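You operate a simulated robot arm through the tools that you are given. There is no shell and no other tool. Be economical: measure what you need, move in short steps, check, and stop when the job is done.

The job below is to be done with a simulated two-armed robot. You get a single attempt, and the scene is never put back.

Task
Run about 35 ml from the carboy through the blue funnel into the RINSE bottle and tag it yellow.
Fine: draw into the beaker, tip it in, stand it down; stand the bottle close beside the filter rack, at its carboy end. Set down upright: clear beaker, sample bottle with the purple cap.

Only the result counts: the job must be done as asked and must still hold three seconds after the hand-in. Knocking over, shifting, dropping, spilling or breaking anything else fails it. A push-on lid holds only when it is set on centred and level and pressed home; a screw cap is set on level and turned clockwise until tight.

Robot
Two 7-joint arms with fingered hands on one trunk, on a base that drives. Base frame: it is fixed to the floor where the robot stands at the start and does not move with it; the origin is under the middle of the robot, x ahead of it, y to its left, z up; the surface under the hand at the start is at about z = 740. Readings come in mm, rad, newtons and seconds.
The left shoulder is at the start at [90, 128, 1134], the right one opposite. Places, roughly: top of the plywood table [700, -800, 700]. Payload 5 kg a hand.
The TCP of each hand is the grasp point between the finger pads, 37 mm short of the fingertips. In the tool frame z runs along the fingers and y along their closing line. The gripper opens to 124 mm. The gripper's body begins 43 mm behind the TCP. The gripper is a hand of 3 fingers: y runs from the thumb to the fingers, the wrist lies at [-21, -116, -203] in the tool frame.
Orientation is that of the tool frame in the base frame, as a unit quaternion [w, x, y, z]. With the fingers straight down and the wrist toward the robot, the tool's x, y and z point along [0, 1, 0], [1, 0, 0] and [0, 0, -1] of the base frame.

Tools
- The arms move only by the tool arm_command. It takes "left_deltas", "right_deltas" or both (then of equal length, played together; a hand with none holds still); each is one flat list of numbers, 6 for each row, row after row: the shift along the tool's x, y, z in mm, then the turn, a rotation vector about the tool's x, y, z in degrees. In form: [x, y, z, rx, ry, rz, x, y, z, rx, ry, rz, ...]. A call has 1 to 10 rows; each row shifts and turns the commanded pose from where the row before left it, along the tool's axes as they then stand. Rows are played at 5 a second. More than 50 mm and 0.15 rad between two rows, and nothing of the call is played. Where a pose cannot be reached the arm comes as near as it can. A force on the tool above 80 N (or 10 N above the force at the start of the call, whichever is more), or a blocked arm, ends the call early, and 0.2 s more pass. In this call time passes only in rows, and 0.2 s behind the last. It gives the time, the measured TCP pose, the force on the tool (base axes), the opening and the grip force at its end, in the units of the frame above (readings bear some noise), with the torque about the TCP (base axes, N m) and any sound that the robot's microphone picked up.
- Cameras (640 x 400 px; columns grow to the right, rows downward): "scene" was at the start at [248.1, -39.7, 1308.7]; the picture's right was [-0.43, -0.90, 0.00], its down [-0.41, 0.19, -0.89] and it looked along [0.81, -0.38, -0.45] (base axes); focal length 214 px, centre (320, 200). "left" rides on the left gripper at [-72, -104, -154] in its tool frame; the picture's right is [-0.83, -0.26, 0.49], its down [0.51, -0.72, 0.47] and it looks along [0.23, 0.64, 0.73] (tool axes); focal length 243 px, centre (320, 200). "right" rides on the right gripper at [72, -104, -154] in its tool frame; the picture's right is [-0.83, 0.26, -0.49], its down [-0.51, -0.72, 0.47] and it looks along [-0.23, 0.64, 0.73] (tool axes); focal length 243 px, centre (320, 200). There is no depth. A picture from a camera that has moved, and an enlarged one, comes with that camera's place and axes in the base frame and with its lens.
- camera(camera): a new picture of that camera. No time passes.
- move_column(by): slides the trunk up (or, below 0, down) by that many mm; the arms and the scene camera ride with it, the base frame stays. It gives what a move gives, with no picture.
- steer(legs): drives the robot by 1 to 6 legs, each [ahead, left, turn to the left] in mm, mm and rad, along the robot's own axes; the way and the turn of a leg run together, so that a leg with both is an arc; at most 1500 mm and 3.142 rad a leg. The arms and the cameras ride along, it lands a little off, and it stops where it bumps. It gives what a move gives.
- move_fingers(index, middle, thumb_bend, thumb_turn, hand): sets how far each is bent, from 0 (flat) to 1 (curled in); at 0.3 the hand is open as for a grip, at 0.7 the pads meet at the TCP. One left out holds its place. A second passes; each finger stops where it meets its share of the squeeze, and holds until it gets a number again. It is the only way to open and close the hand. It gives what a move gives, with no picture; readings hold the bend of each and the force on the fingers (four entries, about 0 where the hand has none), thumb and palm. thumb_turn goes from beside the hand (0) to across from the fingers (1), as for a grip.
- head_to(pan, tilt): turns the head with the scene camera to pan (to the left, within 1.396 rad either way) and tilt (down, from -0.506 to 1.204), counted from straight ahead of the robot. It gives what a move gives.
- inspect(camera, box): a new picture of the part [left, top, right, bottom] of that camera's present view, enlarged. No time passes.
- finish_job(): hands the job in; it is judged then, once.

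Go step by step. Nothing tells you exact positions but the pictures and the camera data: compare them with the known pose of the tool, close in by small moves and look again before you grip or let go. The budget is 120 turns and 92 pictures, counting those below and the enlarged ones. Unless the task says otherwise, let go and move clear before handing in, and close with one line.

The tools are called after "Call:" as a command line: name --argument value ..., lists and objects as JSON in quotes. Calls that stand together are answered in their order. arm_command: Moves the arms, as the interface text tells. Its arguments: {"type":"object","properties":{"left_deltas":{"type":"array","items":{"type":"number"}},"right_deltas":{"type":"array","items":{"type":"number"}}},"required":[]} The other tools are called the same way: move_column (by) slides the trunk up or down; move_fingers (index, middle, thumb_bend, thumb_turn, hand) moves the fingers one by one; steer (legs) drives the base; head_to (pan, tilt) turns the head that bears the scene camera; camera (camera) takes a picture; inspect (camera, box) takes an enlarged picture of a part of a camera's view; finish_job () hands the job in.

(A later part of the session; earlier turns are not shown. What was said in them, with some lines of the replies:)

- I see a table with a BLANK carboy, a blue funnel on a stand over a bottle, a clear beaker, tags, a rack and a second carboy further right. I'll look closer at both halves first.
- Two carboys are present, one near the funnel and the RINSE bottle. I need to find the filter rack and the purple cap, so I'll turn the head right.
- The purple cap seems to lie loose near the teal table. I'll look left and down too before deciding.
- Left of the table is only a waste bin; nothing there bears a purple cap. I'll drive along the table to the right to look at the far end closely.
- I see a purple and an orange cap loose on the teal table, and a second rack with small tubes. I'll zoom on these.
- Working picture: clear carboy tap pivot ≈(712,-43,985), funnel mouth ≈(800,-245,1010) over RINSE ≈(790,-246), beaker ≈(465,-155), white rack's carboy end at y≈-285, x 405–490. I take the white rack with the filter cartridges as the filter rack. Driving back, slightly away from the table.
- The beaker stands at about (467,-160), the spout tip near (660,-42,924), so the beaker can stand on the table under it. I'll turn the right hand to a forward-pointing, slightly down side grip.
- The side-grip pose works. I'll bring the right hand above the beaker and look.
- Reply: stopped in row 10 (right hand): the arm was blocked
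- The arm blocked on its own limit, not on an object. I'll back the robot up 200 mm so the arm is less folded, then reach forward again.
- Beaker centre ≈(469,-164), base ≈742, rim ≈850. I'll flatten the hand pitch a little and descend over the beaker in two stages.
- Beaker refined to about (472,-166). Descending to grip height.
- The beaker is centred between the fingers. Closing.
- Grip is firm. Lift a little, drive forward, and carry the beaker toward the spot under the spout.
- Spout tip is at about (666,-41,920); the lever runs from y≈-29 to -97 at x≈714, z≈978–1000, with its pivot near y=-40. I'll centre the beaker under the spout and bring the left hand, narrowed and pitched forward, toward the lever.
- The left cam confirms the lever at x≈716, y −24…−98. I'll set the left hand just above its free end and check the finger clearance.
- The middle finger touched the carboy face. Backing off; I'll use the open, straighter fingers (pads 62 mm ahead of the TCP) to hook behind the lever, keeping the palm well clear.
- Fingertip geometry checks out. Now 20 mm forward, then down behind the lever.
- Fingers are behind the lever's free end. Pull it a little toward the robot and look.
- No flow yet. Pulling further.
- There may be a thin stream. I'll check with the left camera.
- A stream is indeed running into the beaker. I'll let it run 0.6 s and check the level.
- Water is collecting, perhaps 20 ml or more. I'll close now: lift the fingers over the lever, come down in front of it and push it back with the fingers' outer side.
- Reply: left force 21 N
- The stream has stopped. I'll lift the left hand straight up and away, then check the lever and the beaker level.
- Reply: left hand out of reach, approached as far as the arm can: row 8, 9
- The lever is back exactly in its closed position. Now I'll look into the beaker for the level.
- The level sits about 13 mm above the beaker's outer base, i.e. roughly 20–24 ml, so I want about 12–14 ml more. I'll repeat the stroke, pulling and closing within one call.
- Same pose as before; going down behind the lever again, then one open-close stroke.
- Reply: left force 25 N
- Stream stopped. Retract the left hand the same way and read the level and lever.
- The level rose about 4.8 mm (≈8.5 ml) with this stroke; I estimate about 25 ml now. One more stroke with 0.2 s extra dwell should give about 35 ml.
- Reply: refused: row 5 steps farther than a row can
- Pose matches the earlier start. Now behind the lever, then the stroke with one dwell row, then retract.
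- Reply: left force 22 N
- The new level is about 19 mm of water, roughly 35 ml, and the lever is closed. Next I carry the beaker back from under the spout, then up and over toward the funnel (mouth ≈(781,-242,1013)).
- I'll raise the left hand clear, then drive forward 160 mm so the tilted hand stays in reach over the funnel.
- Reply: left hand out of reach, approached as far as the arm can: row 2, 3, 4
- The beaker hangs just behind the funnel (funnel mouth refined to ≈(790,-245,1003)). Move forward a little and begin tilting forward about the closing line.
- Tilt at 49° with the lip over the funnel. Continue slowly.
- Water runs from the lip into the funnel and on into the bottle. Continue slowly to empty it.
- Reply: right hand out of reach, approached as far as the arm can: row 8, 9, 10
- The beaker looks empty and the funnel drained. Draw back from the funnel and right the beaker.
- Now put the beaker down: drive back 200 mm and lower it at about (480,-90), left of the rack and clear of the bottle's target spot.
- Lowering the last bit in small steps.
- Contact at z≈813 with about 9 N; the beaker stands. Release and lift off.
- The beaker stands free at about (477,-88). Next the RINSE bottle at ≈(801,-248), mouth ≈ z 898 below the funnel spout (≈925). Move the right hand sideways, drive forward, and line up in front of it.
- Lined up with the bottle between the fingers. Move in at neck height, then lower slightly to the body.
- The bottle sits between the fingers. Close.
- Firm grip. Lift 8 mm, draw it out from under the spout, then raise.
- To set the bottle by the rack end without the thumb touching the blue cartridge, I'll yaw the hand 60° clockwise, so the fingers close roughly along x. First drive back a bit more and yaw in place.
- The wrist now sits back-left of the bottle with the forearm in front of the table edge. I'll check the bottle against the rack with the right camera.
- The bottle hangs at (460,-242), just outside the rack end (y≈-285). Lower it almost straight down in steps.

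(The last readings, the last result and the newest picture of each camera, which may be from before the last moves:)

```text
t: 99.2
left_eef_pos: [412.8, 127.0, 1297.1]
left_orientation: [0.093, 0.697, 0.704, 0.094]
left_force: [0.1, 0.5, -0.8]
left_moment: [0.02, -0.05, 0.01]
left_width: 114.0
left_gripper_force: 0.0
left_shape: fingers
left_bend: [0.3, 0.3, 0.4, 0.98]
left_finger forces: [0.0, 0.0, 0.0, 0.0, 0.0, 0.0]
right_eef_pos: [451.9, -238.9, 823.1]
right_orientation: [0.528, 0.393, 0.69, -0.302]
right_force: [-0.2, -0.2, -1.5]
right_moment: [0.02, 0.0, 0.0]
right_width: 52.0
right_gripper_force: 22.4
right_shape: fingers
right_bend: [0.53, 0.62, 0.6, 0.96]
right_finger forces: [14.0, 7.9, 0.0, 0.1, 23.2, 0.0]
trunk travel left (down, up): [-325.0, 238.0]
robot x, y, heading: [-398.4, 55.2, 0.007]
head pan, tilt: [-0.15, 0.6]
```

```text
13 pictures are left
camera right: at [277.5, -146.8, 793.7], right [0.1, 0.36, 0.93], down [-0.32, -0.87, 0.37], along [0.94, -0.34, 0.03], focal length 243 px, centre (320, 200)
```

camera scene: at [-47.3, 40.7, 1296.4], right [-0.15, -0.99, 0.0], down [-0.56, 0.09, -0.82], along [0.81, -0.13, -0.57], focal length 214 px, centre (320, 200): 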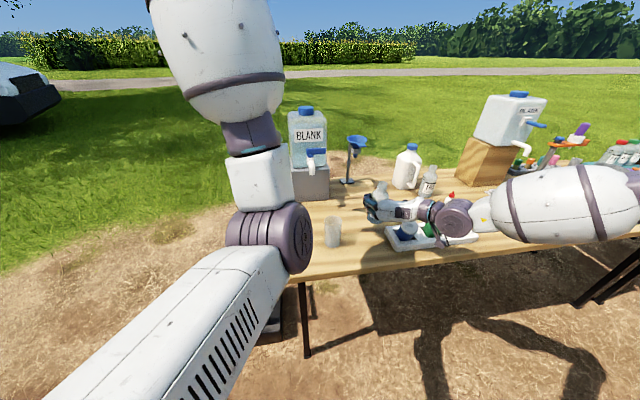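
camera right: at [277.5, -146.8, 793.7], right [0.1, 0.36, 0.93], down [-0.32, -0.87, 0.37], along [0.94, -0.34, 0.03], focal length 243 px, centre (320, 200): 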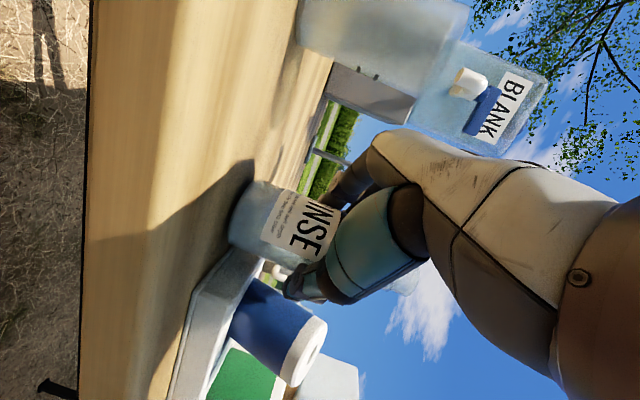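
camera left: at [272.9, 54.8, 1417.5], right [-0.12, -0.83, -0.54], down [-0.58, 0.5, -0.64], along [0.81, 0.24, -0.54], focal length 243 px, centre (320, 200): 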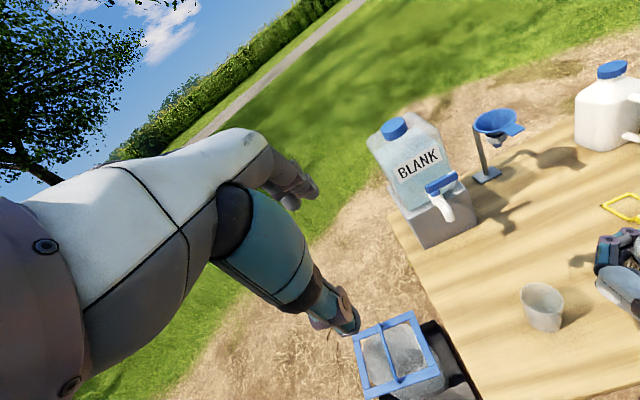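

Close but clear of the rack and cartridge. Lower the last millimetres.

Call:
arm_command --right_deltas '[2.4, 0, 0.65, 0, 0, 0]'

Call:
arm_command --right_deltas '[2.4, 0, 0.65, 0, 0, 0]'

```text
t: 99.7
left_eef_pos: [413.6, 126.7, 1297.1]
left_orientation: [0.094, 0.698, 0.704, 0.094]
left_force: [0.2, 0.1, -0.5]
left_moment: [0.01, -0.01, -0.01]
left_width: 113.6
left_gripper_force: 0.0
left_shape: fingers
left_bend: [0.3, 0.3, 0.4, 0.98]
left_finger forces: [0.0, 0.0, 0.1, 0.0, 0.0, 0.0]
right_eef_pos: [452.8, -238.4, 820.0]
right_orientation: [0.528, 0.393, 0.69, -0.302]
right_force: [-0.3, -0.2, -0.7]
right_moment: [0.0, -0.03, 0.01]
right_width: 51.9
right_gripper_force: 22.2
right_shape: fingers
right_bend: [0.53, 0.62, 0.6, 0.96]
right_finger forces: [14.0, 8.0, 0.1, 0.0, 23.3, 0.0]
trunk travel left (down, up): [-325.0, 238.0]
robot x, y, heading: [-397.0, 56.8, 0.009]
head pan, tilt: [-0.15, 0.6]
```

```text
t: 100.0
left_eef_pos: [411.3, 128.0, 1297.6]
left_orientation: [0.093, 0.698, 0.704, 0.093]
left_force: [0.1, -0.4, 0.7]
left_moment: [0.03, -0.03, -0.01]
left_width: 113.8
left_gripper_force: 0.0
left_shape: fingers
left_bend: [0.3, 0.3, 0.4, 0.98]
left_finger forces: [0.1, 0.0, 0.1, 0.0, 0.1, 0.0]
right_eef_pos: [452.4, -238.2, 817.8]
right_orientation: [0.528, 0.394, 0.689, -0.302]
right_force: [3.3, -0.7, 5.7]
right_moment: [-0.05, -0.03, 0.02]
right_width: 51.6
right_gripper_force: 23.4
right_shape: fingers
right_bend: [0.53, 0.62, 0.6, 0.97]
right_finger forces: [14.2, 9.1, 0.1, 0.1, 23.1, 0.1]
trunk travel left (down, up): [-325.0, 238.0]
robot x, y, heading: [-400.0, 52.4, 0.007]
head pan, tilt: [-0.15, 0.6]
```

Bottle is down (6 N contact). Open partly and lift the hand straight up.

Call:
move_fingers --hand "right" --index 0.36 --middle 0.36 --thumb_bend 0.4

Call:
arm_command --right_deltas '[-30, 0, -8.1, 0, 0, 0, -38, 0, -10.2, 0, 0, 0, -38, 0, -10.2, 0, 0, 0, -38, 0, -10.2, 0, 0, 0, -38, 0, -10.2, 0, 0, 0]'

Call:
camera --camera "scene"

```text
t: 101.0
left_eef_pos: [413.7, 128.2, 1296.5]
left_orientation: [0.093, 0.697, 0.704, 0.094]
left_force: [0.0, 0.5, -0.5]
left_moment: [-0.01, 0.0, -0.03]
left_width: 113.7
left_gripper_force: 0.1
left_shape: fingers
left_bend: [0.3, 0.3, 0.4, 0.98]
left_finger forces: [0.0, 0.0, 0.0, 0.0, 0.0, 0.0]
right_eef_pos: [450.9, -238.9, 816.7]
right_orientation: [0.527, 0.394, 0.69, -0.302]
right_force: [0.0, 0.3, 0.8]
right_moment: [0.0, -0.02, -0.01]
right_width: 103.8
right_gripper_force: 0.1
right_shape: fingers
right_bend: [0.36, 0.36, 0.4, 0.97]
right_finger forces: [0.1, 0.1, 0.0, 0.0, 0.1, 0.0]
trunk travel left (down, up): [-325.0, 238.0]
robot x, y, heading: [-401.9, 58.4, 0.014]
head pan, tilt: [-0.15, 0.6]
```

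```text
t: 102.2
left_eef_pos: [411.5, 127.9, 1297.3]
left_orientation: [0.093, 0.698, 0.704, 0.094]
left_force: [-0.8, -0.1, -0.5]
left_moment: [-0.02, -0.05, -0.03]
left_width: 114.1
left_gripper_force: 0.0
left_shape: fingers
left_bend: [0.3, 0.3, 0.4, 0.98]
left_finger forces: [0.0, 0.1, 0.1, 0.0, 0.1, 0.0]
right_eef_pos: [451.2, -238.9, 1006.7]
right_orientation: [0.528, 0.393, 0.69, -0.303]
right_force: [-0.6, 0.3, 0.4]
right_moment: [0.0, 0.03, 0.01]
right_width: 104.3
right_gripper_force: 0.1
right_shape: fingers
right_bend: [0.36, 0.36, 0.4, 0.98]
right_finger forces: [0.1, 0.0, 0.1, 0.0, 0.0, 0.0]
trunk travel left (down, up): [-325.0, 238.0]
robot x, y, heading: [-398.7, 54.9, 0.006]
head pan, tilt: [-0.15, 0.6]
```

```text
12 pictures are left
camera scene: at [-147.6, 44.3, 1297.1], right [-0.14, -0.99, 0.0], down [-0.56, 0.08, -0.83], along [0.82, -0.12, -0.56], focal length 214 px, centre (320, 200)
```

scene: 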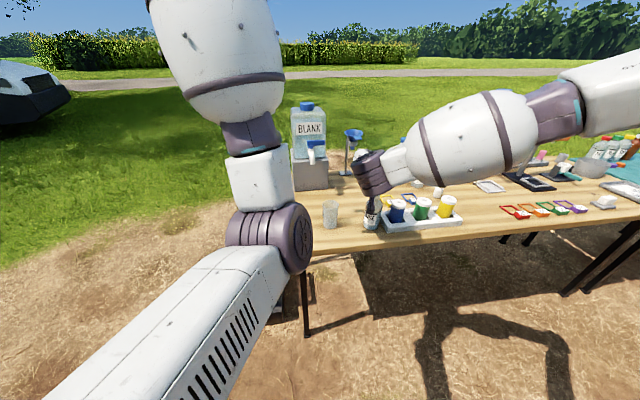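

The bottle stands beside the rack's carboy end. Now the yellow tag: loop ≈ x 593–650, y −351…−409, block centred ≈(575,-381). I'll unwind the yaw, turn the hand fingers-down with the closing line along y, and drive over.

Call:
arm_command --right_deltas '[0, 0, 0, -7.24, 0, -1.94, 0, 0, 0, -7.24, 0, -1.94, 0, 0, 0, -7.24, 0, -1.94, 0, 0, 0, -7.24, 0, -1.94, 0, 0, 0, -7.24, 0, -1.94, 0, 0, 0, -7.24, 0, -1.94, 0, 0, 0, -7.24, 0, -1.94, 0, 0, 0, -7.24, 0, -1.94]'

Call:
steer --legs '[[200, -135, 0]]'

Call:
arm_command --right_deltas '[0, 0, 0, 0, 7.5, 0, 0, 0, 0, 0, 7.5, 0, 0, 0, 0, 0, 7.5, 0, 0, 0, 0, 0, 7.5, 0, 0, 0, 0, 0, 7.5, 0, 0, 0, 0, 0, 7.5, 0, 0, 0, 0, 0, 7.5, 0, 0, 0, 0, 0, 7.5, 0, 0, 0, 0, 0, 7.5, 0, 0, 0, 0, 0, 7.5, 0]'

Call:
camera --camera "right"

```text
t: 104.0
left_eef_pos: [412.9, 126.5, 1297.6]
left_orientation: [0.093, 0.697, 0.704, 0.095]
left_force: [0.2, 0.2, -0.1]
left_moment: [0.03, 0.02, 0.01]
left_width: 113.8
left_gripper_force: 0.1
left_shape: fingers
left_bend: [0.3, 0.3, 0.4, 0.98]
left_finger forces: [0.0, 0.0, 0.1, 0.0, 0.0, 0.0]
right_eef_pos: [455.2, -240.9, 1005.1]
right_orientation: [0.608, -0.002, 0.794, 0.003]
right_force: [0.3, -0.3, 1.7]
right_moment: [0.02, 0.05, 0.02]
right_width: 104.8
right_gripper_force: 0.0
right_shape: fingers
right_bend: [0.36, 0.36, 0.4, 0.97]
right_finger forces: [0.1, 0.1, 0.0, 0.1, 0.0, 0.0]
trunk travel left (down, up): [-325.0, 238.0]
robot x, y, heading: [-397.1, 54.8, 0.007]
head pan, tilt: [-0.15, 0.6]
```

```text
t: 105.9
left_eef_pos: [612.8, -4.8, 1296.3]
left_orientation: [0.094, 0.697, 0.704, 0.096]
left_force: [0.6, 0.8, 0.6]
left_moment: [-0.03, 0.04, -0.03]
left_width: 113.9
left_gripper_force: 0.1
left_shape: fingers
left_bend: [0.3, 0.3, 0.4, 0.98]
left_finger forces: [0.0, 0.0, 0.0, 0.0, 0.0, 0.1]
right_eef_pos: [653.7, -371.5, 1007.4]
right_orientation: [0.608, -0.003, 0.794, 0.003]
right_force: [0.4, -0.5, 0.7]
right_moment: [0.0, 0.02, 0.0]
right_width: 104.6
right_gripper_force: 0.0
right_shape: fingers
right_bend: [0.36, 0.36, 0.4, 0.97]
right_finger forces: [0.0, 0.0, 0.1, 0.1, 0.0, 0.0]
trunk travel left (down, up): [-325.0, 238.0]
robot x, y, heading: [-198.9, -76.5, 0.004]
head pan, tilt: [-0.15, 0.6]
```

```text
t: 108.1
left_eef_pos: [616.0, -5.1, 1295.0]
left_orientation: [0.093, 0.698, 0.704, 0.094]
left_force: [0.3, 1.1, -0.1]
left_moment: [-0.01, 0.03, 0.02]
left_width: 113.7
left_gripper_force: 0.1
left_shape: fingers
left_bend: [0.3, 0.3, 0.4, 0.98]
left_finger forces: [0.0, 0.0, 0.0, 0.1, 0.1, 0.0]
right_eef_pos: [655.0, -371.9, 1005.4]
right_orientation: [-0.003, -0.004, 1.0, 0.001]
right_force: [-0.1, 0.1, 0.0]
right_moment: [0.02, 0.01, 0.0]
right_width: 104.4
right_gripper_force: 0.1
right_shape: fingers
right_bend: [0.36, 0.36, 0.4, 0.98]
right_finger forces: [0.0, 0.0, 0.1, 0.1, 0.0, 0.0]
trunk travel left (down, up): [-325.0, 238.0]
robot x, y, heading: [-197.5, -75.4, 0.007]
head pan, tilt: [-0.15, 0.6]
```

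```text
11 pictures are left
camera right: at [585.0, -476.1, 1159.5], right [0.83, 0.27, 0.49], down [0.51, -0.72, -0.48], along [0.22, 0.64, -0.73], focal length 243 px, centre (320, 200)
```

right: 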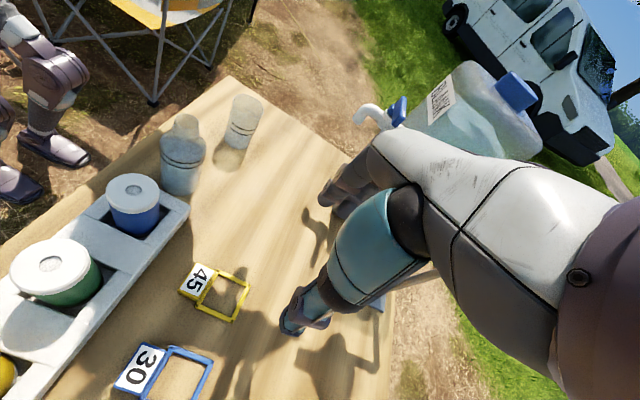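

Clear view: tag block ≈(574,-383), loop centre ≈(618,-380), bottle ≈(456,-246) upright beside the rack. Lower the hand over the block.

Call:
arm_command --right_deltas '[29, -3.7, 40, 0, 0, 0, 29, -3.7, 40, 0, 0, 0, 29, -3.6, 40, 0, 0, 0, 0, 0, 45, 0, 0, 0]'

Call:
camera --camera "right"

```text
t: 109.1
left_eef_pos: [617.0, -4.7, 1294.9]
left_orientation: [0.093, 0.697, 0.704, 0.094]
left_force: [0.6, 0.1, -0.3]
left_moment: [0.02, 0.04, -0.02]
left_width: 113.6
left_gripper_force: 0.0
left_shape: fingers
left_bend: [0.3, 0.3, 0.4, 0.98]
left_finger forces: [0.0, 0.0, 0.1, 0.0, 0.0, 0.0]
right_eef_pos: [567.4, -383.5, 838.9]
right_orientation: [-0.003, -0.005, 1.0, 0.001]
right_force: [-0.5, 0.6, -0.1]
right_moment: [0.03, 0.03, 0.01]
right_width: 104.3
right_gripper_force: 0.0
right_shape: fingers
right_bend: [0.36, 0.36, 0.4, 0.98]
right_finger forces: [0.0, 0.0, 0.0, 0.1, 0.1, 0.1]
trunk travel left (down, up): [-325.0, 238.0]
robot x, y, heading: [-196.8, -76.1, 0.007]
head pan, tilt: [-0.15, 0.6]
```

```text
10 pictures are left
camera right: at [496.7, -487.8, 993.2], right [0.83, 0.27, 0.49], down [0.51, -0.72, -0.48], along [0.22, 0.64, -0.73], focal length 243 px, centre (320, 200)
```

right: 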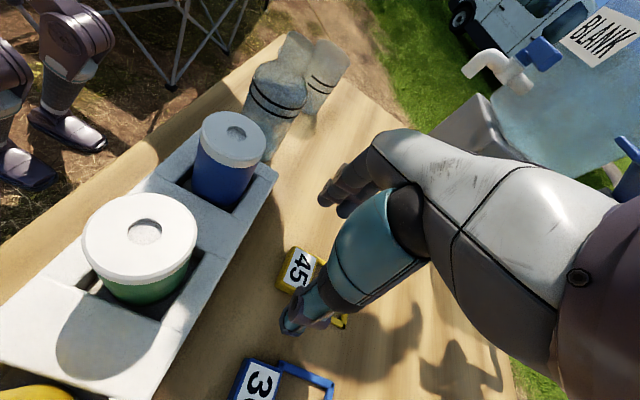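

The block sits between thumb and fingers. Descend to just above the table.

Call:
arm_command --right_deltas '[-2, 2, 25, 0, 0, 0, 0, 0, 25, 0, 0, 0, 0, 0, 4, 0, 0, 0]'

Call:
arm_command --right_deltas '[0, 0, 3, 0, 0, 0]'

```text
t: 109.9
left_eef_pos: [611.9, -4.8, 1297.4]
left_orientation: [0.093, 0.697, 0.705, 0.095]
left_force: [0.0, -0.5, 0.4]
left_moment: [-0.04, 0.0, 0.0]
left_width: 113.7
left_gripper_force: 0.1
left_shape: fingers
left_bend: [0.3, 0.3, 0.4, 0.98]
left_finger forces: [0.0, 0.0, 0.0, 0.0, 0.1, 0.0]
right_eef_pos: [570.7, -380.6, 787.2]
right_orientation: [-0.001, -0.004, 1.0, 0.0]
right_force: [0.4, 0.0, 0.5]
right_moment: [0.01, 0.01, 0.01]
right_width: 104.5
right_gripper_force: 0.0
right_shape: fingers
right_bend: [0.36, 0.36, 0.4, 0.98]
right_finger forces: [0.0, 0.0, 0.0, 0.0, 0.1, 0.0]
trunk travel left (down, up): [-325.0, 238.0]
robot x, y, heading: [-201.7, -75.5, 0.004]
head pan, tilt: [-0.15, 0.6]
```

```text
t: 110.3
left_eef_pos: [614.3, -5.4, 1297.8]
left_orientation: [0.093, 0.697, 0.705, 0.094]
left_force: [0.0, -0.1, -0.3]
left_moment: [-0.03, 0.01, -0.01]
left_width: 113.6
left_gripper_force: 0.0
left_shape: fingers
left_bend: [0.3, 0.3, 0.4, 0.98]
left_finger forces: [0.1, 0.0, 0.1, 0.1, 0.1, 0.0]
right_eef_pos: [569.3, -380.8, 785.9]
right_orientation: [-0.001, -0.004, 1.0, 0.001]
right_force: [0.1, -0.5, -0.5]
right_moment: [-0.01, 0.01, 0.01]
right_width: 104.5
right_gripper_force: 0.1
right_shape: fingers
right_bend: [0.36, 0.36, 0.4, 0.98]
right_finger forces: [0.0, 0.0, 0.0, 0.0, 0.0, 0.1]
trunk travel left (down, up): [-325.0, 238.0]
robot x, y, heading: [-197.0, -79.0, 0.002]
head pan, tilt: [-0.15, 0.6]
```

Call:
arm_command --right_deltas '[0, 0, 3, 0, 0, 0]'

Call:
move_fingers --hand "right" --index 0.7 --middle 0.7 --thumb_bend 0.7

Call:
camera --camera "right"

```text
t: 110.7
left_eef_pos: [615.4, -4.4, 1296.8]
left_orientation: [0.093, 0.697, 0.705, 0.094]
left_force: [0.4, -1.1, 0.3]
left_moment: [0.02, 0.0, 0.01]
left_width: 114.0
left_gripper_force: 0.0
left_shape: fingers
left_bend: [0.3, 0.3, 0.4, 0.98]
left_finger forces: [0.1, 0.1, 0.1, 0.1, 0.1, 0.1]
right_eef_pos: [568.8, -381.0, 782.1]
right_orientation: [-0.002, -0.005, 1.0, 0.001]
right_force: [0.0, 0.4, -0.1]
right_moment: [0.0, 0.02, 0.0]
right_width: 104.5
right_gripper_force: 0.0
right_shape: fingers
right_bend: [0.36, 0.36, 0.4, 0.98]
right_finger forces: [0.0, 0.0, 0.0, 0.0, 0.0, 0.1]
trunk travel left (down, up): [-325.0, 238.0]
robot x, y, heading: [-199.3, -75.1, 0.004]
head pan, tilt: [-0.15, 0.6]
```

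```text
t: 111.7
left_eef_pos: [612.4, -4.1, 1296.7]
left_orientation: [0.094, 0.697, 0.705, 0.094]
left_force: [-1.4, -0.9, -0.3]
left_moment: [0.01, 0.01, 0.02]
left_width: 114.1
left_gripper_force: 0.0
left_shape: fingers
left_bend: [0.3, 0.3, 0.4, 0.98]
left_finger forces: [0.1, 0.0, 0.0, 0.0, 0.0, 0.1]
right_eef_pos: [568.7, -380.3, 783.5]
right_orientation: [-0.001, -0.004, 1.0, 0.0]
right_force: [1.6, 4.2, 9.6]
right_moment: [0.24, -0.1, 0.03]
right_width: 46.5
right_gripper_force: 20.7
right_shape: fingers
right_bend: [0.57, 0.61, 0.6, 0.96]
right_finger forces: [9.1, 15.5, 0.0, 0.0, 16.9, 0.1]
trunk travel left (down, up): [-325.0, 238.0]
robot x, y, heading: [-198.9, -77.7, 0.012]
head pan, tilt: [-0.15, 0.6]
```

```text
9 pictures are left
camera right: at [497.8, -484.2, 936.8], right [0.83, 0.27, 0.49], down [0.51, -0.72, -0.47], along [0.23, 0.64, -0.73], focal length 243 px, centre (320, 200)
```

right: 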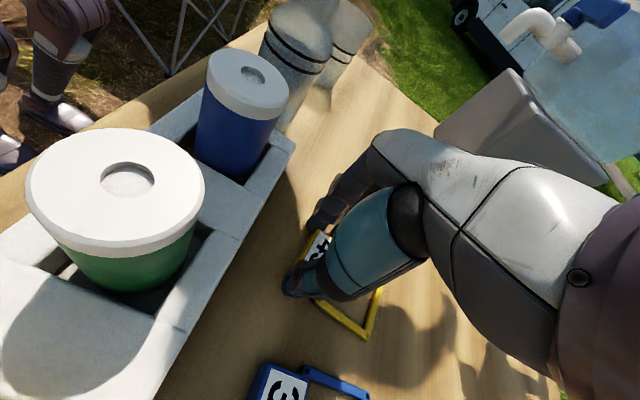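

The block is gripped. Lift straight up about 200 mm, then back toward the bottle and look.

Call:
arm_command --right_deltas '[0, 0, -20, 0, 0, 0, 0, 0, -40, 0, 0, 0, 0, 0, -45, 0, 0, 0, 0, 0, -45, 0, 0, 0, 0, 0, -45, 0, 0, 0, 0, 0, -15, 0, 0, 0]'

Call:
steer --legs '[[-110, 95, 0]]'

Call:
camera --camera "right"

```text
t: 113.1
left_eef_pos: [614.6, -4.7, 1296.9]
left_orientation: [0.093, 0.697, 0.704, 0.094]
left_force: [0.5, 0.2, 0.6]
left_moment: [0.0, 0.03, -0.02]
left_width: 114.0
left_gripper_force: 0.0
left_shape: fingers
left_bend: [0.3, 0.3, 0.4, 0.98]
left_finger forces: [0.0, 0.0, 0.0, 0.0, 0.0, 0.0]
right_eef_pos: [568.2, -384.2, 992.5]
right_orientation: [-0.001, -0.006, 1.0, 0.0]
right_force: [0.5, -0.4, -0.2]
right_moment: [0.02, 0.04, 0.0]
right_width: 45.6
right_gripper_force: 16.4
right_shape: fingers
right_bend: [0.58, 0.62, 0.6, 0.96]
right_finger forces: [8.3, 8.0, 0.1, 0.1, 16.8, 0.0]
trunk travel left (down, up): [-325.0, 238.0]
robot x, y, heading: [-201.4, -75.9, 0.004]
head pan, tilt: [-0.15, 0.6]
```

```text
t: 114.6
left_eef_pos: [505.6, 84.3, 1295.9]
left_orientation: [0.092, 0.699, 0.703, 0.094]
left_force: [0.1, -0.5, 0.2]
left_moment: [0.0, 0.02, 0.0]
left_width: 113.8
left_gripper_force: 0.0
left_shape: fingers
left_bend: [0.3, 0.3, 0.4, 0.98]
left_finger forces: [0.1, 0.1, 0.0, 0.0, 0.0, 0.1]
right_eef_pos: [457.2, -291.8, 991.9]
right_orientation: [-0.001, -0.002, 1.0, 0.001]
right_force: [0.2, -0.2, -0.8]
right_moment: [0.01, 0.02, -0.03]
right_width: 45.4
right_gripper_force: 16.4
right_shape: fingers
right_bend: [0.58, 0.63, 0.6, 0.96]
right_finger forces: [8.3, 7.7, 0.1, 0.1, 16.7, 0.0]
trunk travel left (down, up): [-325.0, 238.0]
robot x, y, heading: [-312.3, 16.5, 0.004]
head pan, tilt: [-0.15, 0.6]
```

```text
8 pictures are left
camera right: at [386.5, -396.7, 1145.1], right [0.83, 0.27, 0.49], down [0.51, -0.72, -0.47], along [0.23, 0.64, -0.73], focal length 243 px, centre (320, 200)
```

right: 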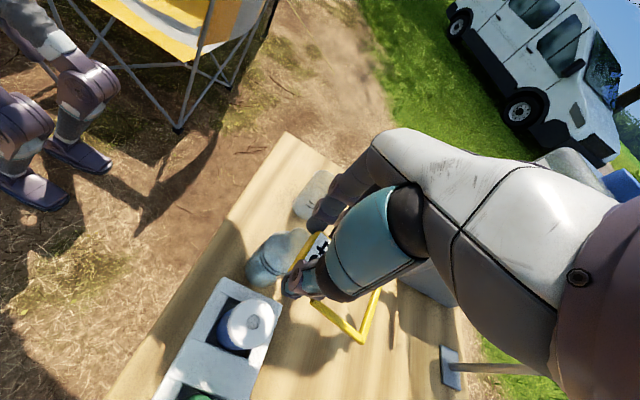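

The tag hangs with a slight droop, still well held. Shift so the loop is centred over the neck (bottle ≈(457,-243)), staying high.

Call:
arm_command --right_deltas '[16, 16, 0, 0, 0, 0, 16, 16, 0, 0, 0, 0, 15, 17, 0, 0, 0, 0, 0, 0, 0, 0, 0, 0]'

Call:
camera --camera "right"

Call:
inspect --camera "scene" --box '[330, 130, 450, 240]'

```text
t: 115.6
left_eef_pos: [504.4, 85.2, 1295.7]
left_orientation: [0.094, 0.699, 0.703, 0.093]
left_force: [0.9, 0.1, -0.6]
left_moment: [0.0, 0.02, 0.01]
left_width: 113.8
left_gripper_force: 0.2
left_shape: fingers
left_bend: [0.3, 0.3, 0.4, 0.98]
left_finger forces: [0.1, 0.0, 0.0, 0.1, 0.1, 0.0]
right_eef_pos: [408.3, -243.9, 992.9]
right_orientation: [-0.002, -0.002, 1.0, 0.001]
right_force: [0.1, 0.3, -1.1]
right_moment: [0.01, 0.01, -0.01]
right_width: 45.8
right_gripper_force: 16.1
right_shape: fingers
right_bend: [0.58, 0.63, 0.6, 0.96]
right_finger forces: [8.3, 7.7, 0.0, 0.1, 16.6, 0.1]
trunk travel left (down, up): [-325.0, 238.0]
robot x, y, heading: [-310.4, 16.1, 0.004]
head pan, tilt: [-0.15, 0.6]
```

```text
7 pictures are left
camera right: at [337.8, -348.2, 1146.7], right [0.83, 0.27, 0.49], down [0.51, -0.72, -0.47], along [0.23, 0.64, -0.73], focal length 243 px, centre (320, 200)
```

right: 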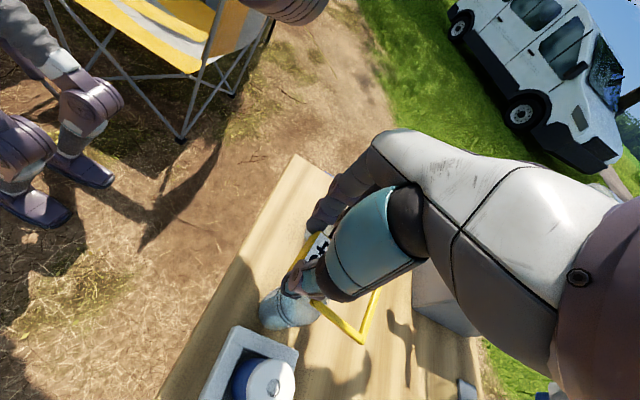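

```text
3.64 times, centred on (390, 185) of scene
camera zoom: at [-55.1, 3.5, 1296.6], right [-0.15, -0.99, 0.0], down [-0.56, 0.08, -0.82], along [0.82, -0.12, -0.57], focal length 780 px, centre (66, 254)
```

zoom: 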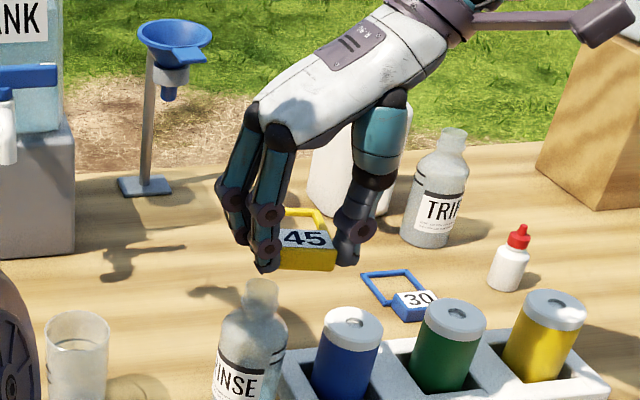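

The scene view shows the tag yawed about 12° clockwise in the grip and roughly 10 mm too far right of the bottle. Correct the yaw and position, lower slightly, and look again.

Call:
arm_command --right_deltas '[5, 10, 0, 0, 0, 0, 0, 0, 0, 0, 0, -6, 0, 0, 0, 0, 0, -6, 0, 0, 28, 0, 0, 0]'

Call:
inspect --camera "scene" --box '[350, 160, 430, 240]'

```text
t: 116.6
left_eef_pos: [505.2, 85.6, 1296.1]
left_orientation: [0.093, 0.699, 0.703, 0.093]
left_force: [0.5, 0.8, 0.3]
left_moment: [0.02, 0.03, -0.03]
left_width: 113.9
left_gripper_force: 0.0
left_shape: fingers
left_bend: [0.3, 0.3, 0.4, 0.98]
left_finger forces: [0.0, 0.0, 0.0, 0.1, 0.1, 0.1]
right_eef_pos: [406.4, -234.2, 964.1]
right_orientation: [-0.001, -0.108, 0.994, 0.001]
right_force: [0.8, -0.3, -1.0]
right_moment: [0.02, 0.0, -0.03]
right_width: 45.5
right_gripper_force: 16.1
right_shape: fingers
right_bend: [0.58, 0.63, 0.6, 0.96]
right_finger forces: [8.2, 7.5, 0.1, 0.1, 16.6, 0.1]
trunk travel left (down, up): [-325.0, 238.0]
robot x, y, heading: [-310.1, 18.8, 0.002]
head pan, tilt: [-0.15, 0.6]
```

```text
5.00 times, centred on (390, 200) of scene
camera zoom: at [-54.7, 3.5, 1296.5], right [-0.15, -0.99, 0.0], down [-0.56, 0.08, -0.82], along [0.82, -0.12, -0.57], focal length 1072 px, centre (-30, 200)
```

zoom: 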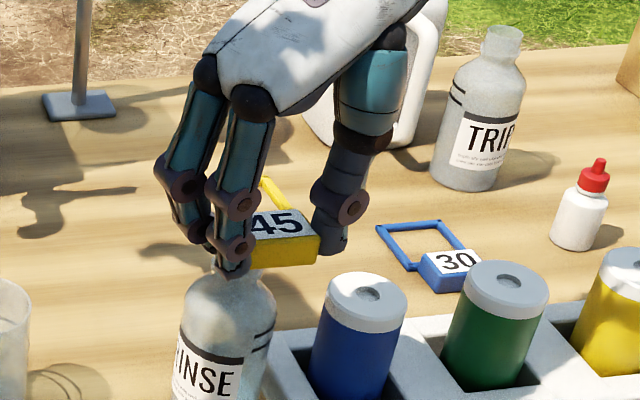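

Call:
inspect --camera "right" --box '[240, 200, 420, 360]'

```text
2.50 times, centred on (330, 280) of right
camera zoom: at [357.0, -350.7, 1118.2], right [0.76, 0.43, 0.49], down [0.65, -0.6, -0.47], along [0.09, 0.68, -0.73], focal length 606 px, centre (295, 0)
```

zoom: 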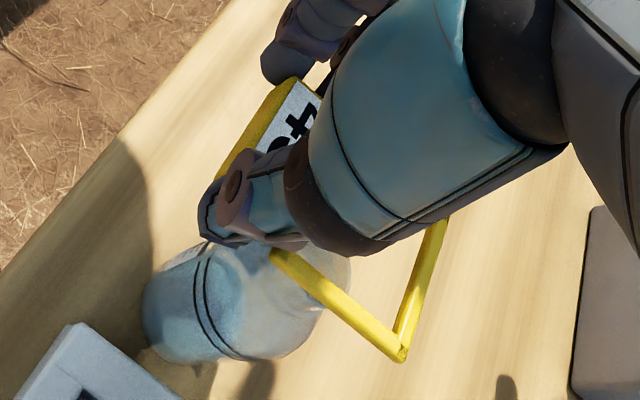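

The loop encloses the neck from above with a few mm to trim. Shift 6 mm toward −y and lower past the mouth, watching the force.

Call:
arm_command --right_deltas '[1.2, -5.9, 0, 0, 0, 0, 0, 0, 10, 0, 0, 0, 0, 0, 10, 0, 0, 0, 0, 0, 10, 0, 0, 0, 0, 0, 6, 0, 0, 0]'

Call:
inspect --camera "right" --box '[240, 200, 420, 360]'

```text
t: 117.8
left_eef_pos: [503.9, 86.5, 1297.6]
left_orientation: [0.094, 0.699, 0.702, 0.094]
left_force: [0.8, 0.5, -0.1]
left_moment: [-0.03, -0.01, 0.02]
left_width: 113.9
left_gripper_force: 0.1
left_shape: fingers
left_bend: [0.3, 0.3, 0.4, 0.98]
left_finger forces: [0.1, 0.1, 0.1, 0.0, 0.0, 0.0]
right_eef_pos: [402.8, -239.9, 926.9]
right_orientation: [-0.002, -0.107, 0.994, 0.001]
right_force: [0.3, 0.7, -0.9]
right_moment: [0.02, 0.0, 0.01]
right_width: 45.6
right_gripper_force: 15.9
right_shape: fingers
right_bend: [0.58, 0.63, 0.6, 0.96]
right_finger forces: [8.3, 7.6, 0.1, 0.0, 16.6, 0.0]
trunk travel left (down, up): [-325.0, 238.0]
robot x, y, heading: [-307.4, 17.4, -0.001]
head pan, tilt: [-0.15, 0.6]
```

```text
2.50 times, centred on (330, 280) of right
camera zoom: at [355.9, -356.0, 1081.2], right [0.76, 0.43, 0.49], down [0.65, -0.6, -0.47], along [0.09, 0.68, -0.73], focal length 606 px, centre (295, 0)
```

zoom: 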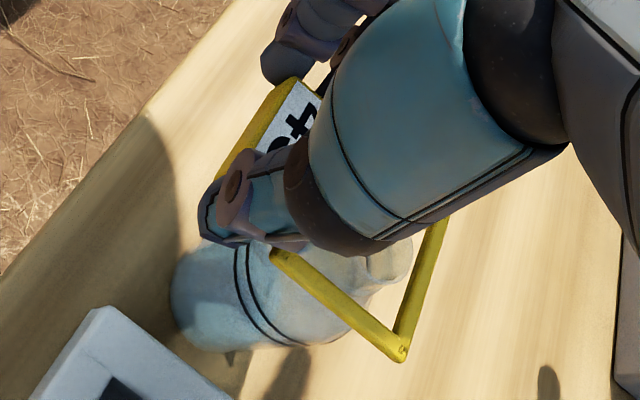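

The neck is inside the loop with no contact. Lower onto the shoulder.

Call:
arm_command --right_deltas '[3, 0, 8, 0, 0, 0, 0, 0, 8, 0, 0, 0, 0, 0, 8, 0, 0, 0]'

Call:
inspect --camera "scene" --box '[350, 160, 430, 240]'

```text
t: 118.6
left_eef_pos: [503.0, 85.6, 1295.7]
left_orientation: [0.093, 0.699, 0.703, 0.094]
left_force: [0.4, 0.5, -0.2]
left_moment: [0.0, 0.02, 0.0]
left_width: 113.9
left_gripper_force: 0.0
left_shape: fingers
left_bend: [0.3, 0.3, 0.4, 0.98]
left_finger forces: [0.1, 0.0, 0.1, 0.0, 0.0, 0.0]
right_eef_pos: [400.9, -240.8, 904.4]
right_orientation: [-0.001, -0.108, 0.994, 0.001]
right_force: [0.4, -0.7, -0.4]
right_moment: [0.01, -0.02, -0.02]
right_width: 45.5
right_gripper_force: 15.9
right_shape: fingers
right_bend: [0.58, 0.63, 0.6, 0.95]
right_finger forces: [8.2, 7.8, 0.0, 0.0, 16.7, 0.0]
trunk travel left (down, up): [-325.0, 238.0]
robot x, y, heading: [-308.0, 13.0, 0.003]
head pan, tilt: [-0.15, 0.6]
```

```text
5.00 times, centred on (390, 200) of scene
camera zoom: at [-55.4, 3.9, 1296.7], right [-0.15, -0.99, 0.0], down [-0.56, 0.08, -0.82], along [0.82, -0.12, -0.57], focal length 1072 px, centre (-30, 200)
```

zoom: 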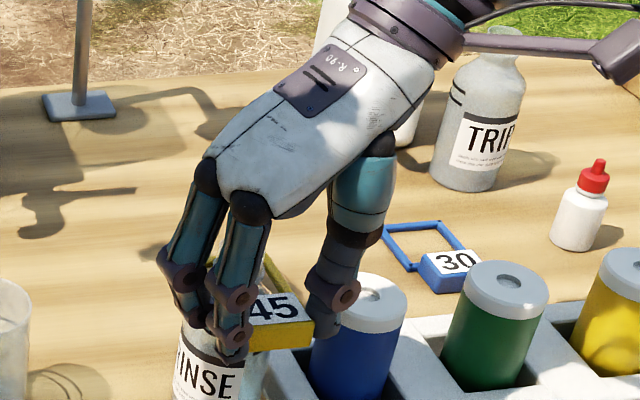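

Loop is around the neck near the shoulder. Lower 4 mm more, release with a small opening, and check.

Call:
arm_command --right_deltas '[0, 0, 4, 0, 0, 0]'

Call:
move_fingers --hand "right" --index 0.46 --middle 0.46 --thumb_bend 0.49

Call:
arm_command --right_deltas '[0, 0, -20, 0, 0, 0, 0, 0, -30, 0, 0, 0, 0, 0, -40, 0, 0, 0, 0, 0, -40, 0, 0, 0, 0, 0, -20, 0, 0, 0]'

Call:
inspect --camera "scene" --box '[340, 160, 440, 250]'

```text
t: 119.0
left_eef_pos: [503.0, 86.6, 1297.6]
left_orientation: [0.094, 0.699, 0.702, 0.094]
left_force: [-0.3, -0.7, 0.4]
left_moment: [-0.02, 0.0, 0.03]
left_width: 113.9
left_gripper_force: 0.1
left_shape: fingers
left_bend: [0.3, 0.3, 0.4, 0.98]
left_finger forces: [0.0, 0.0, 0.1, 0.0, 0.0, 0.1]
right_eef_pos: [401.0, -240.6, 901.4]
right_orientation: [-0.002, -0.107, 0.994, 0.001]
right_force: [-0.5, 0.3, 1.4]
right_moment: [-0.03, -0.02, -0.01]
right_width: 45.6
right_gripper_force: 16.8
right_shape: fingers
right_bend: [0.58, 0.63, 0.6, 0.95]
right_finger forces: [8.0, 8.1, 0.0, 0.1, 16.7, 0.1]
trunk travel left (down, up): [-325.0, 238.0]
robot x, y, heading: [-307.5, 19.8, 0.001]
head pan, tilt: [-0.15, 0.6]
```

```text
t: 120.0
left_eef_pos: [503.3, 85.0, 1296.8]
left_orientation: [0.093, 0.699, 0.703, 0.094]
left_force: [-0.1, -0.4, -0.4]
left_moment: [0.02, 0.01, 0.03]
left_width: 113.7
left_gripper_force: 0.1
left_shape: fingers
left_bend: [0.3, 0.3, 0.4, 0.98]
left_finger forces: [0.0, 0.1, 0.0, 0.1, 0.0, 0.0]
right_eef_pos: [401.3, -240.6, 901.2]
right_orientation: [-0.001, -0.107, 0.994, 0.002]
right_force: [-0.6, 0.4, 0.4]
right_moment: [0.0, 0.0, 0.02]
right_width: 75.0
right_gripper_force: 0.2
right_shape: fingers
right_bend: [0.46, 0.46, 0.49, 0.97]
right_finger forces: [0.0, 0.0, 0.0, 0.1, 0.1, 0.0]
trunk travel left (down, up): [-325.0, 238.0]
robot x, y, heading: [-308.7, 15.2, 0.005]
head pan, tilt: [-0.15, 0.6]
```

```text
t: 121.2
left_eef_pos: [503.7, 86.9, 1296.5]
left_orientation: [0.093, 0.699, 0.703, 0.095]
left_force: [1.1, 0.3, 1.2]
left_moment: [-0.02, -0.02, 0.01]
left_width: 113.8
left_gripper_force: 0.0
left_shape: fingers
left_bend: [0.3, 0.3, 0.4, 0.98]
left_finger forces: [0.0, 0.0, 0.0, 0.0, 0.0, 0.1]
right_eef_pos: [402.0, -239.0, 1050.7]
right_orientation: [-0.002, -0.107, 0.994, 0.0]
right_force: [-1.0, -0.4, -0.5]
right_moment: [-0.01, -0.02, -0.03]
right_width: 74.8
right_gripper_force: 0.0
right_shape: fingers
right_bend: [0.46, 0.46, 0.49, 0.97]
right_finger forces: [0.1, 0.1, 0.0, 0.1, 0.0, 0.0]
trunk travel left (down, up): [-325.0, 238.0]
robot x, y, heading: [-311.2, 16.5, 0.01]
head pan, tilt: [-0.15, 0.6]
```

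```text
4.44 times, centred on (390, 205) of scene
camera zoom: at [-56.0, 4.1, 1296.8], right [-0.15, -0.99, 0.0], down [-0.56, 0.08, -0.83], along [0.82, -0.12, -0.56], focal length 953 px, centre (9, 178)
```

zoom: 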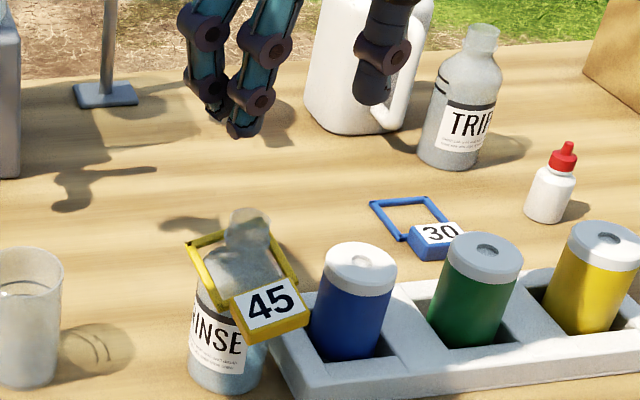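

The yellow tag hangs on the RINSE bottle's neck, the bottle stands at the rack's carboy end, and the beaker stands upright. Move the hand clear and hand in.

Call:
arm_command --right_deltas '[0, 0, -40, 0, 0, 0, 0, 0, -40, 0, 0, 0, 0, 0, -40, 0, 0, 0, 0, 0, 0, 0, 0, 0]'

Call:
camera --camera "scene"

```text
t: 122.2
left_eef_pos: [502.9, 86.0, 1296.2]
left_orientation: [0.092, 0.699, 0.703, 0.094]
left_force: [0.8, 0.5, -0.2]
left_moment: [-0.01, 0.01, -0.01]
left_width: 113.9
left_gripper_force: 0.1
left_shape: fingers
left_bend: [0.3, 0.3, 0.4, 0.98]
left_finger forces: [0.0, 0.1, 0.1, 0.0, 0.1, 0.0]
right_eef_pos: [400.2, -239.5, 1169.5]
right_orientation: [-0.002, -0.107, 0.994, 0.001]
right_force: [-0.6, 1.0, 0.5]
right_moment: [0.01, 0.01, 0.02]
right_width: 75.0
right_gripper_force: 0.0
right_shape: fingers
right_bend: [0.46, 0.46, 0.49, 0.97]
right_finger forces: [0.1, 0.1, 0.1, 0.1, 0.1, 0.0]
trunk travel left (down, up): [-325.0, 238.0]
robot x, y, heading: [-310.0, 15.5, 0.005]
head pan, tilt: [-0.15, 0.6]
```

```text
0 pictures are left
camera scene: at [-55.4, 3.9, 1296.7], right [-0.15, -0.99, 0.0], down [-0.56, 0.08, -0.82], along [0.82, -0.12, -0.57], focal length 214 px, centre (320, 200)
```

scene: 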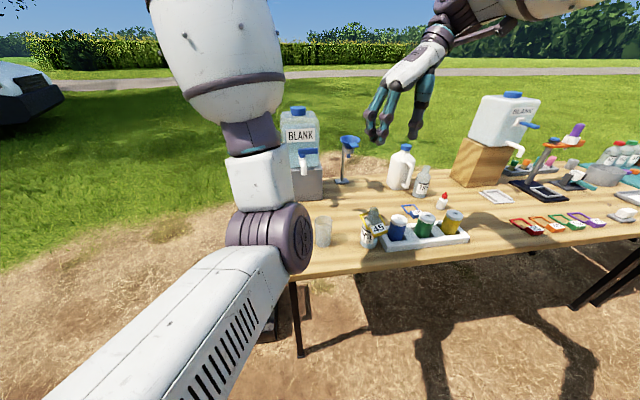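

Everything stands as asked and both hands are clear, so I'm handing in.

Call:
finish_job

```text
The job is handed in.
```

I drew about 35 ml from the carboy beside the funnel and poured it through the blue funnel into the RINSE bottle. I judged the amount by eye from the beaker level, so it could be 33–39 ml. The bottle carries the yellow tag and stands close beside the rack's carboy end. The beaker is set down upright and the tap is closed. I took the white rack with the coloured cartridges as the filter rack. I left the bottle uncapped, because I read "purple cap" as naming the bottle rather than as a request to cap it.
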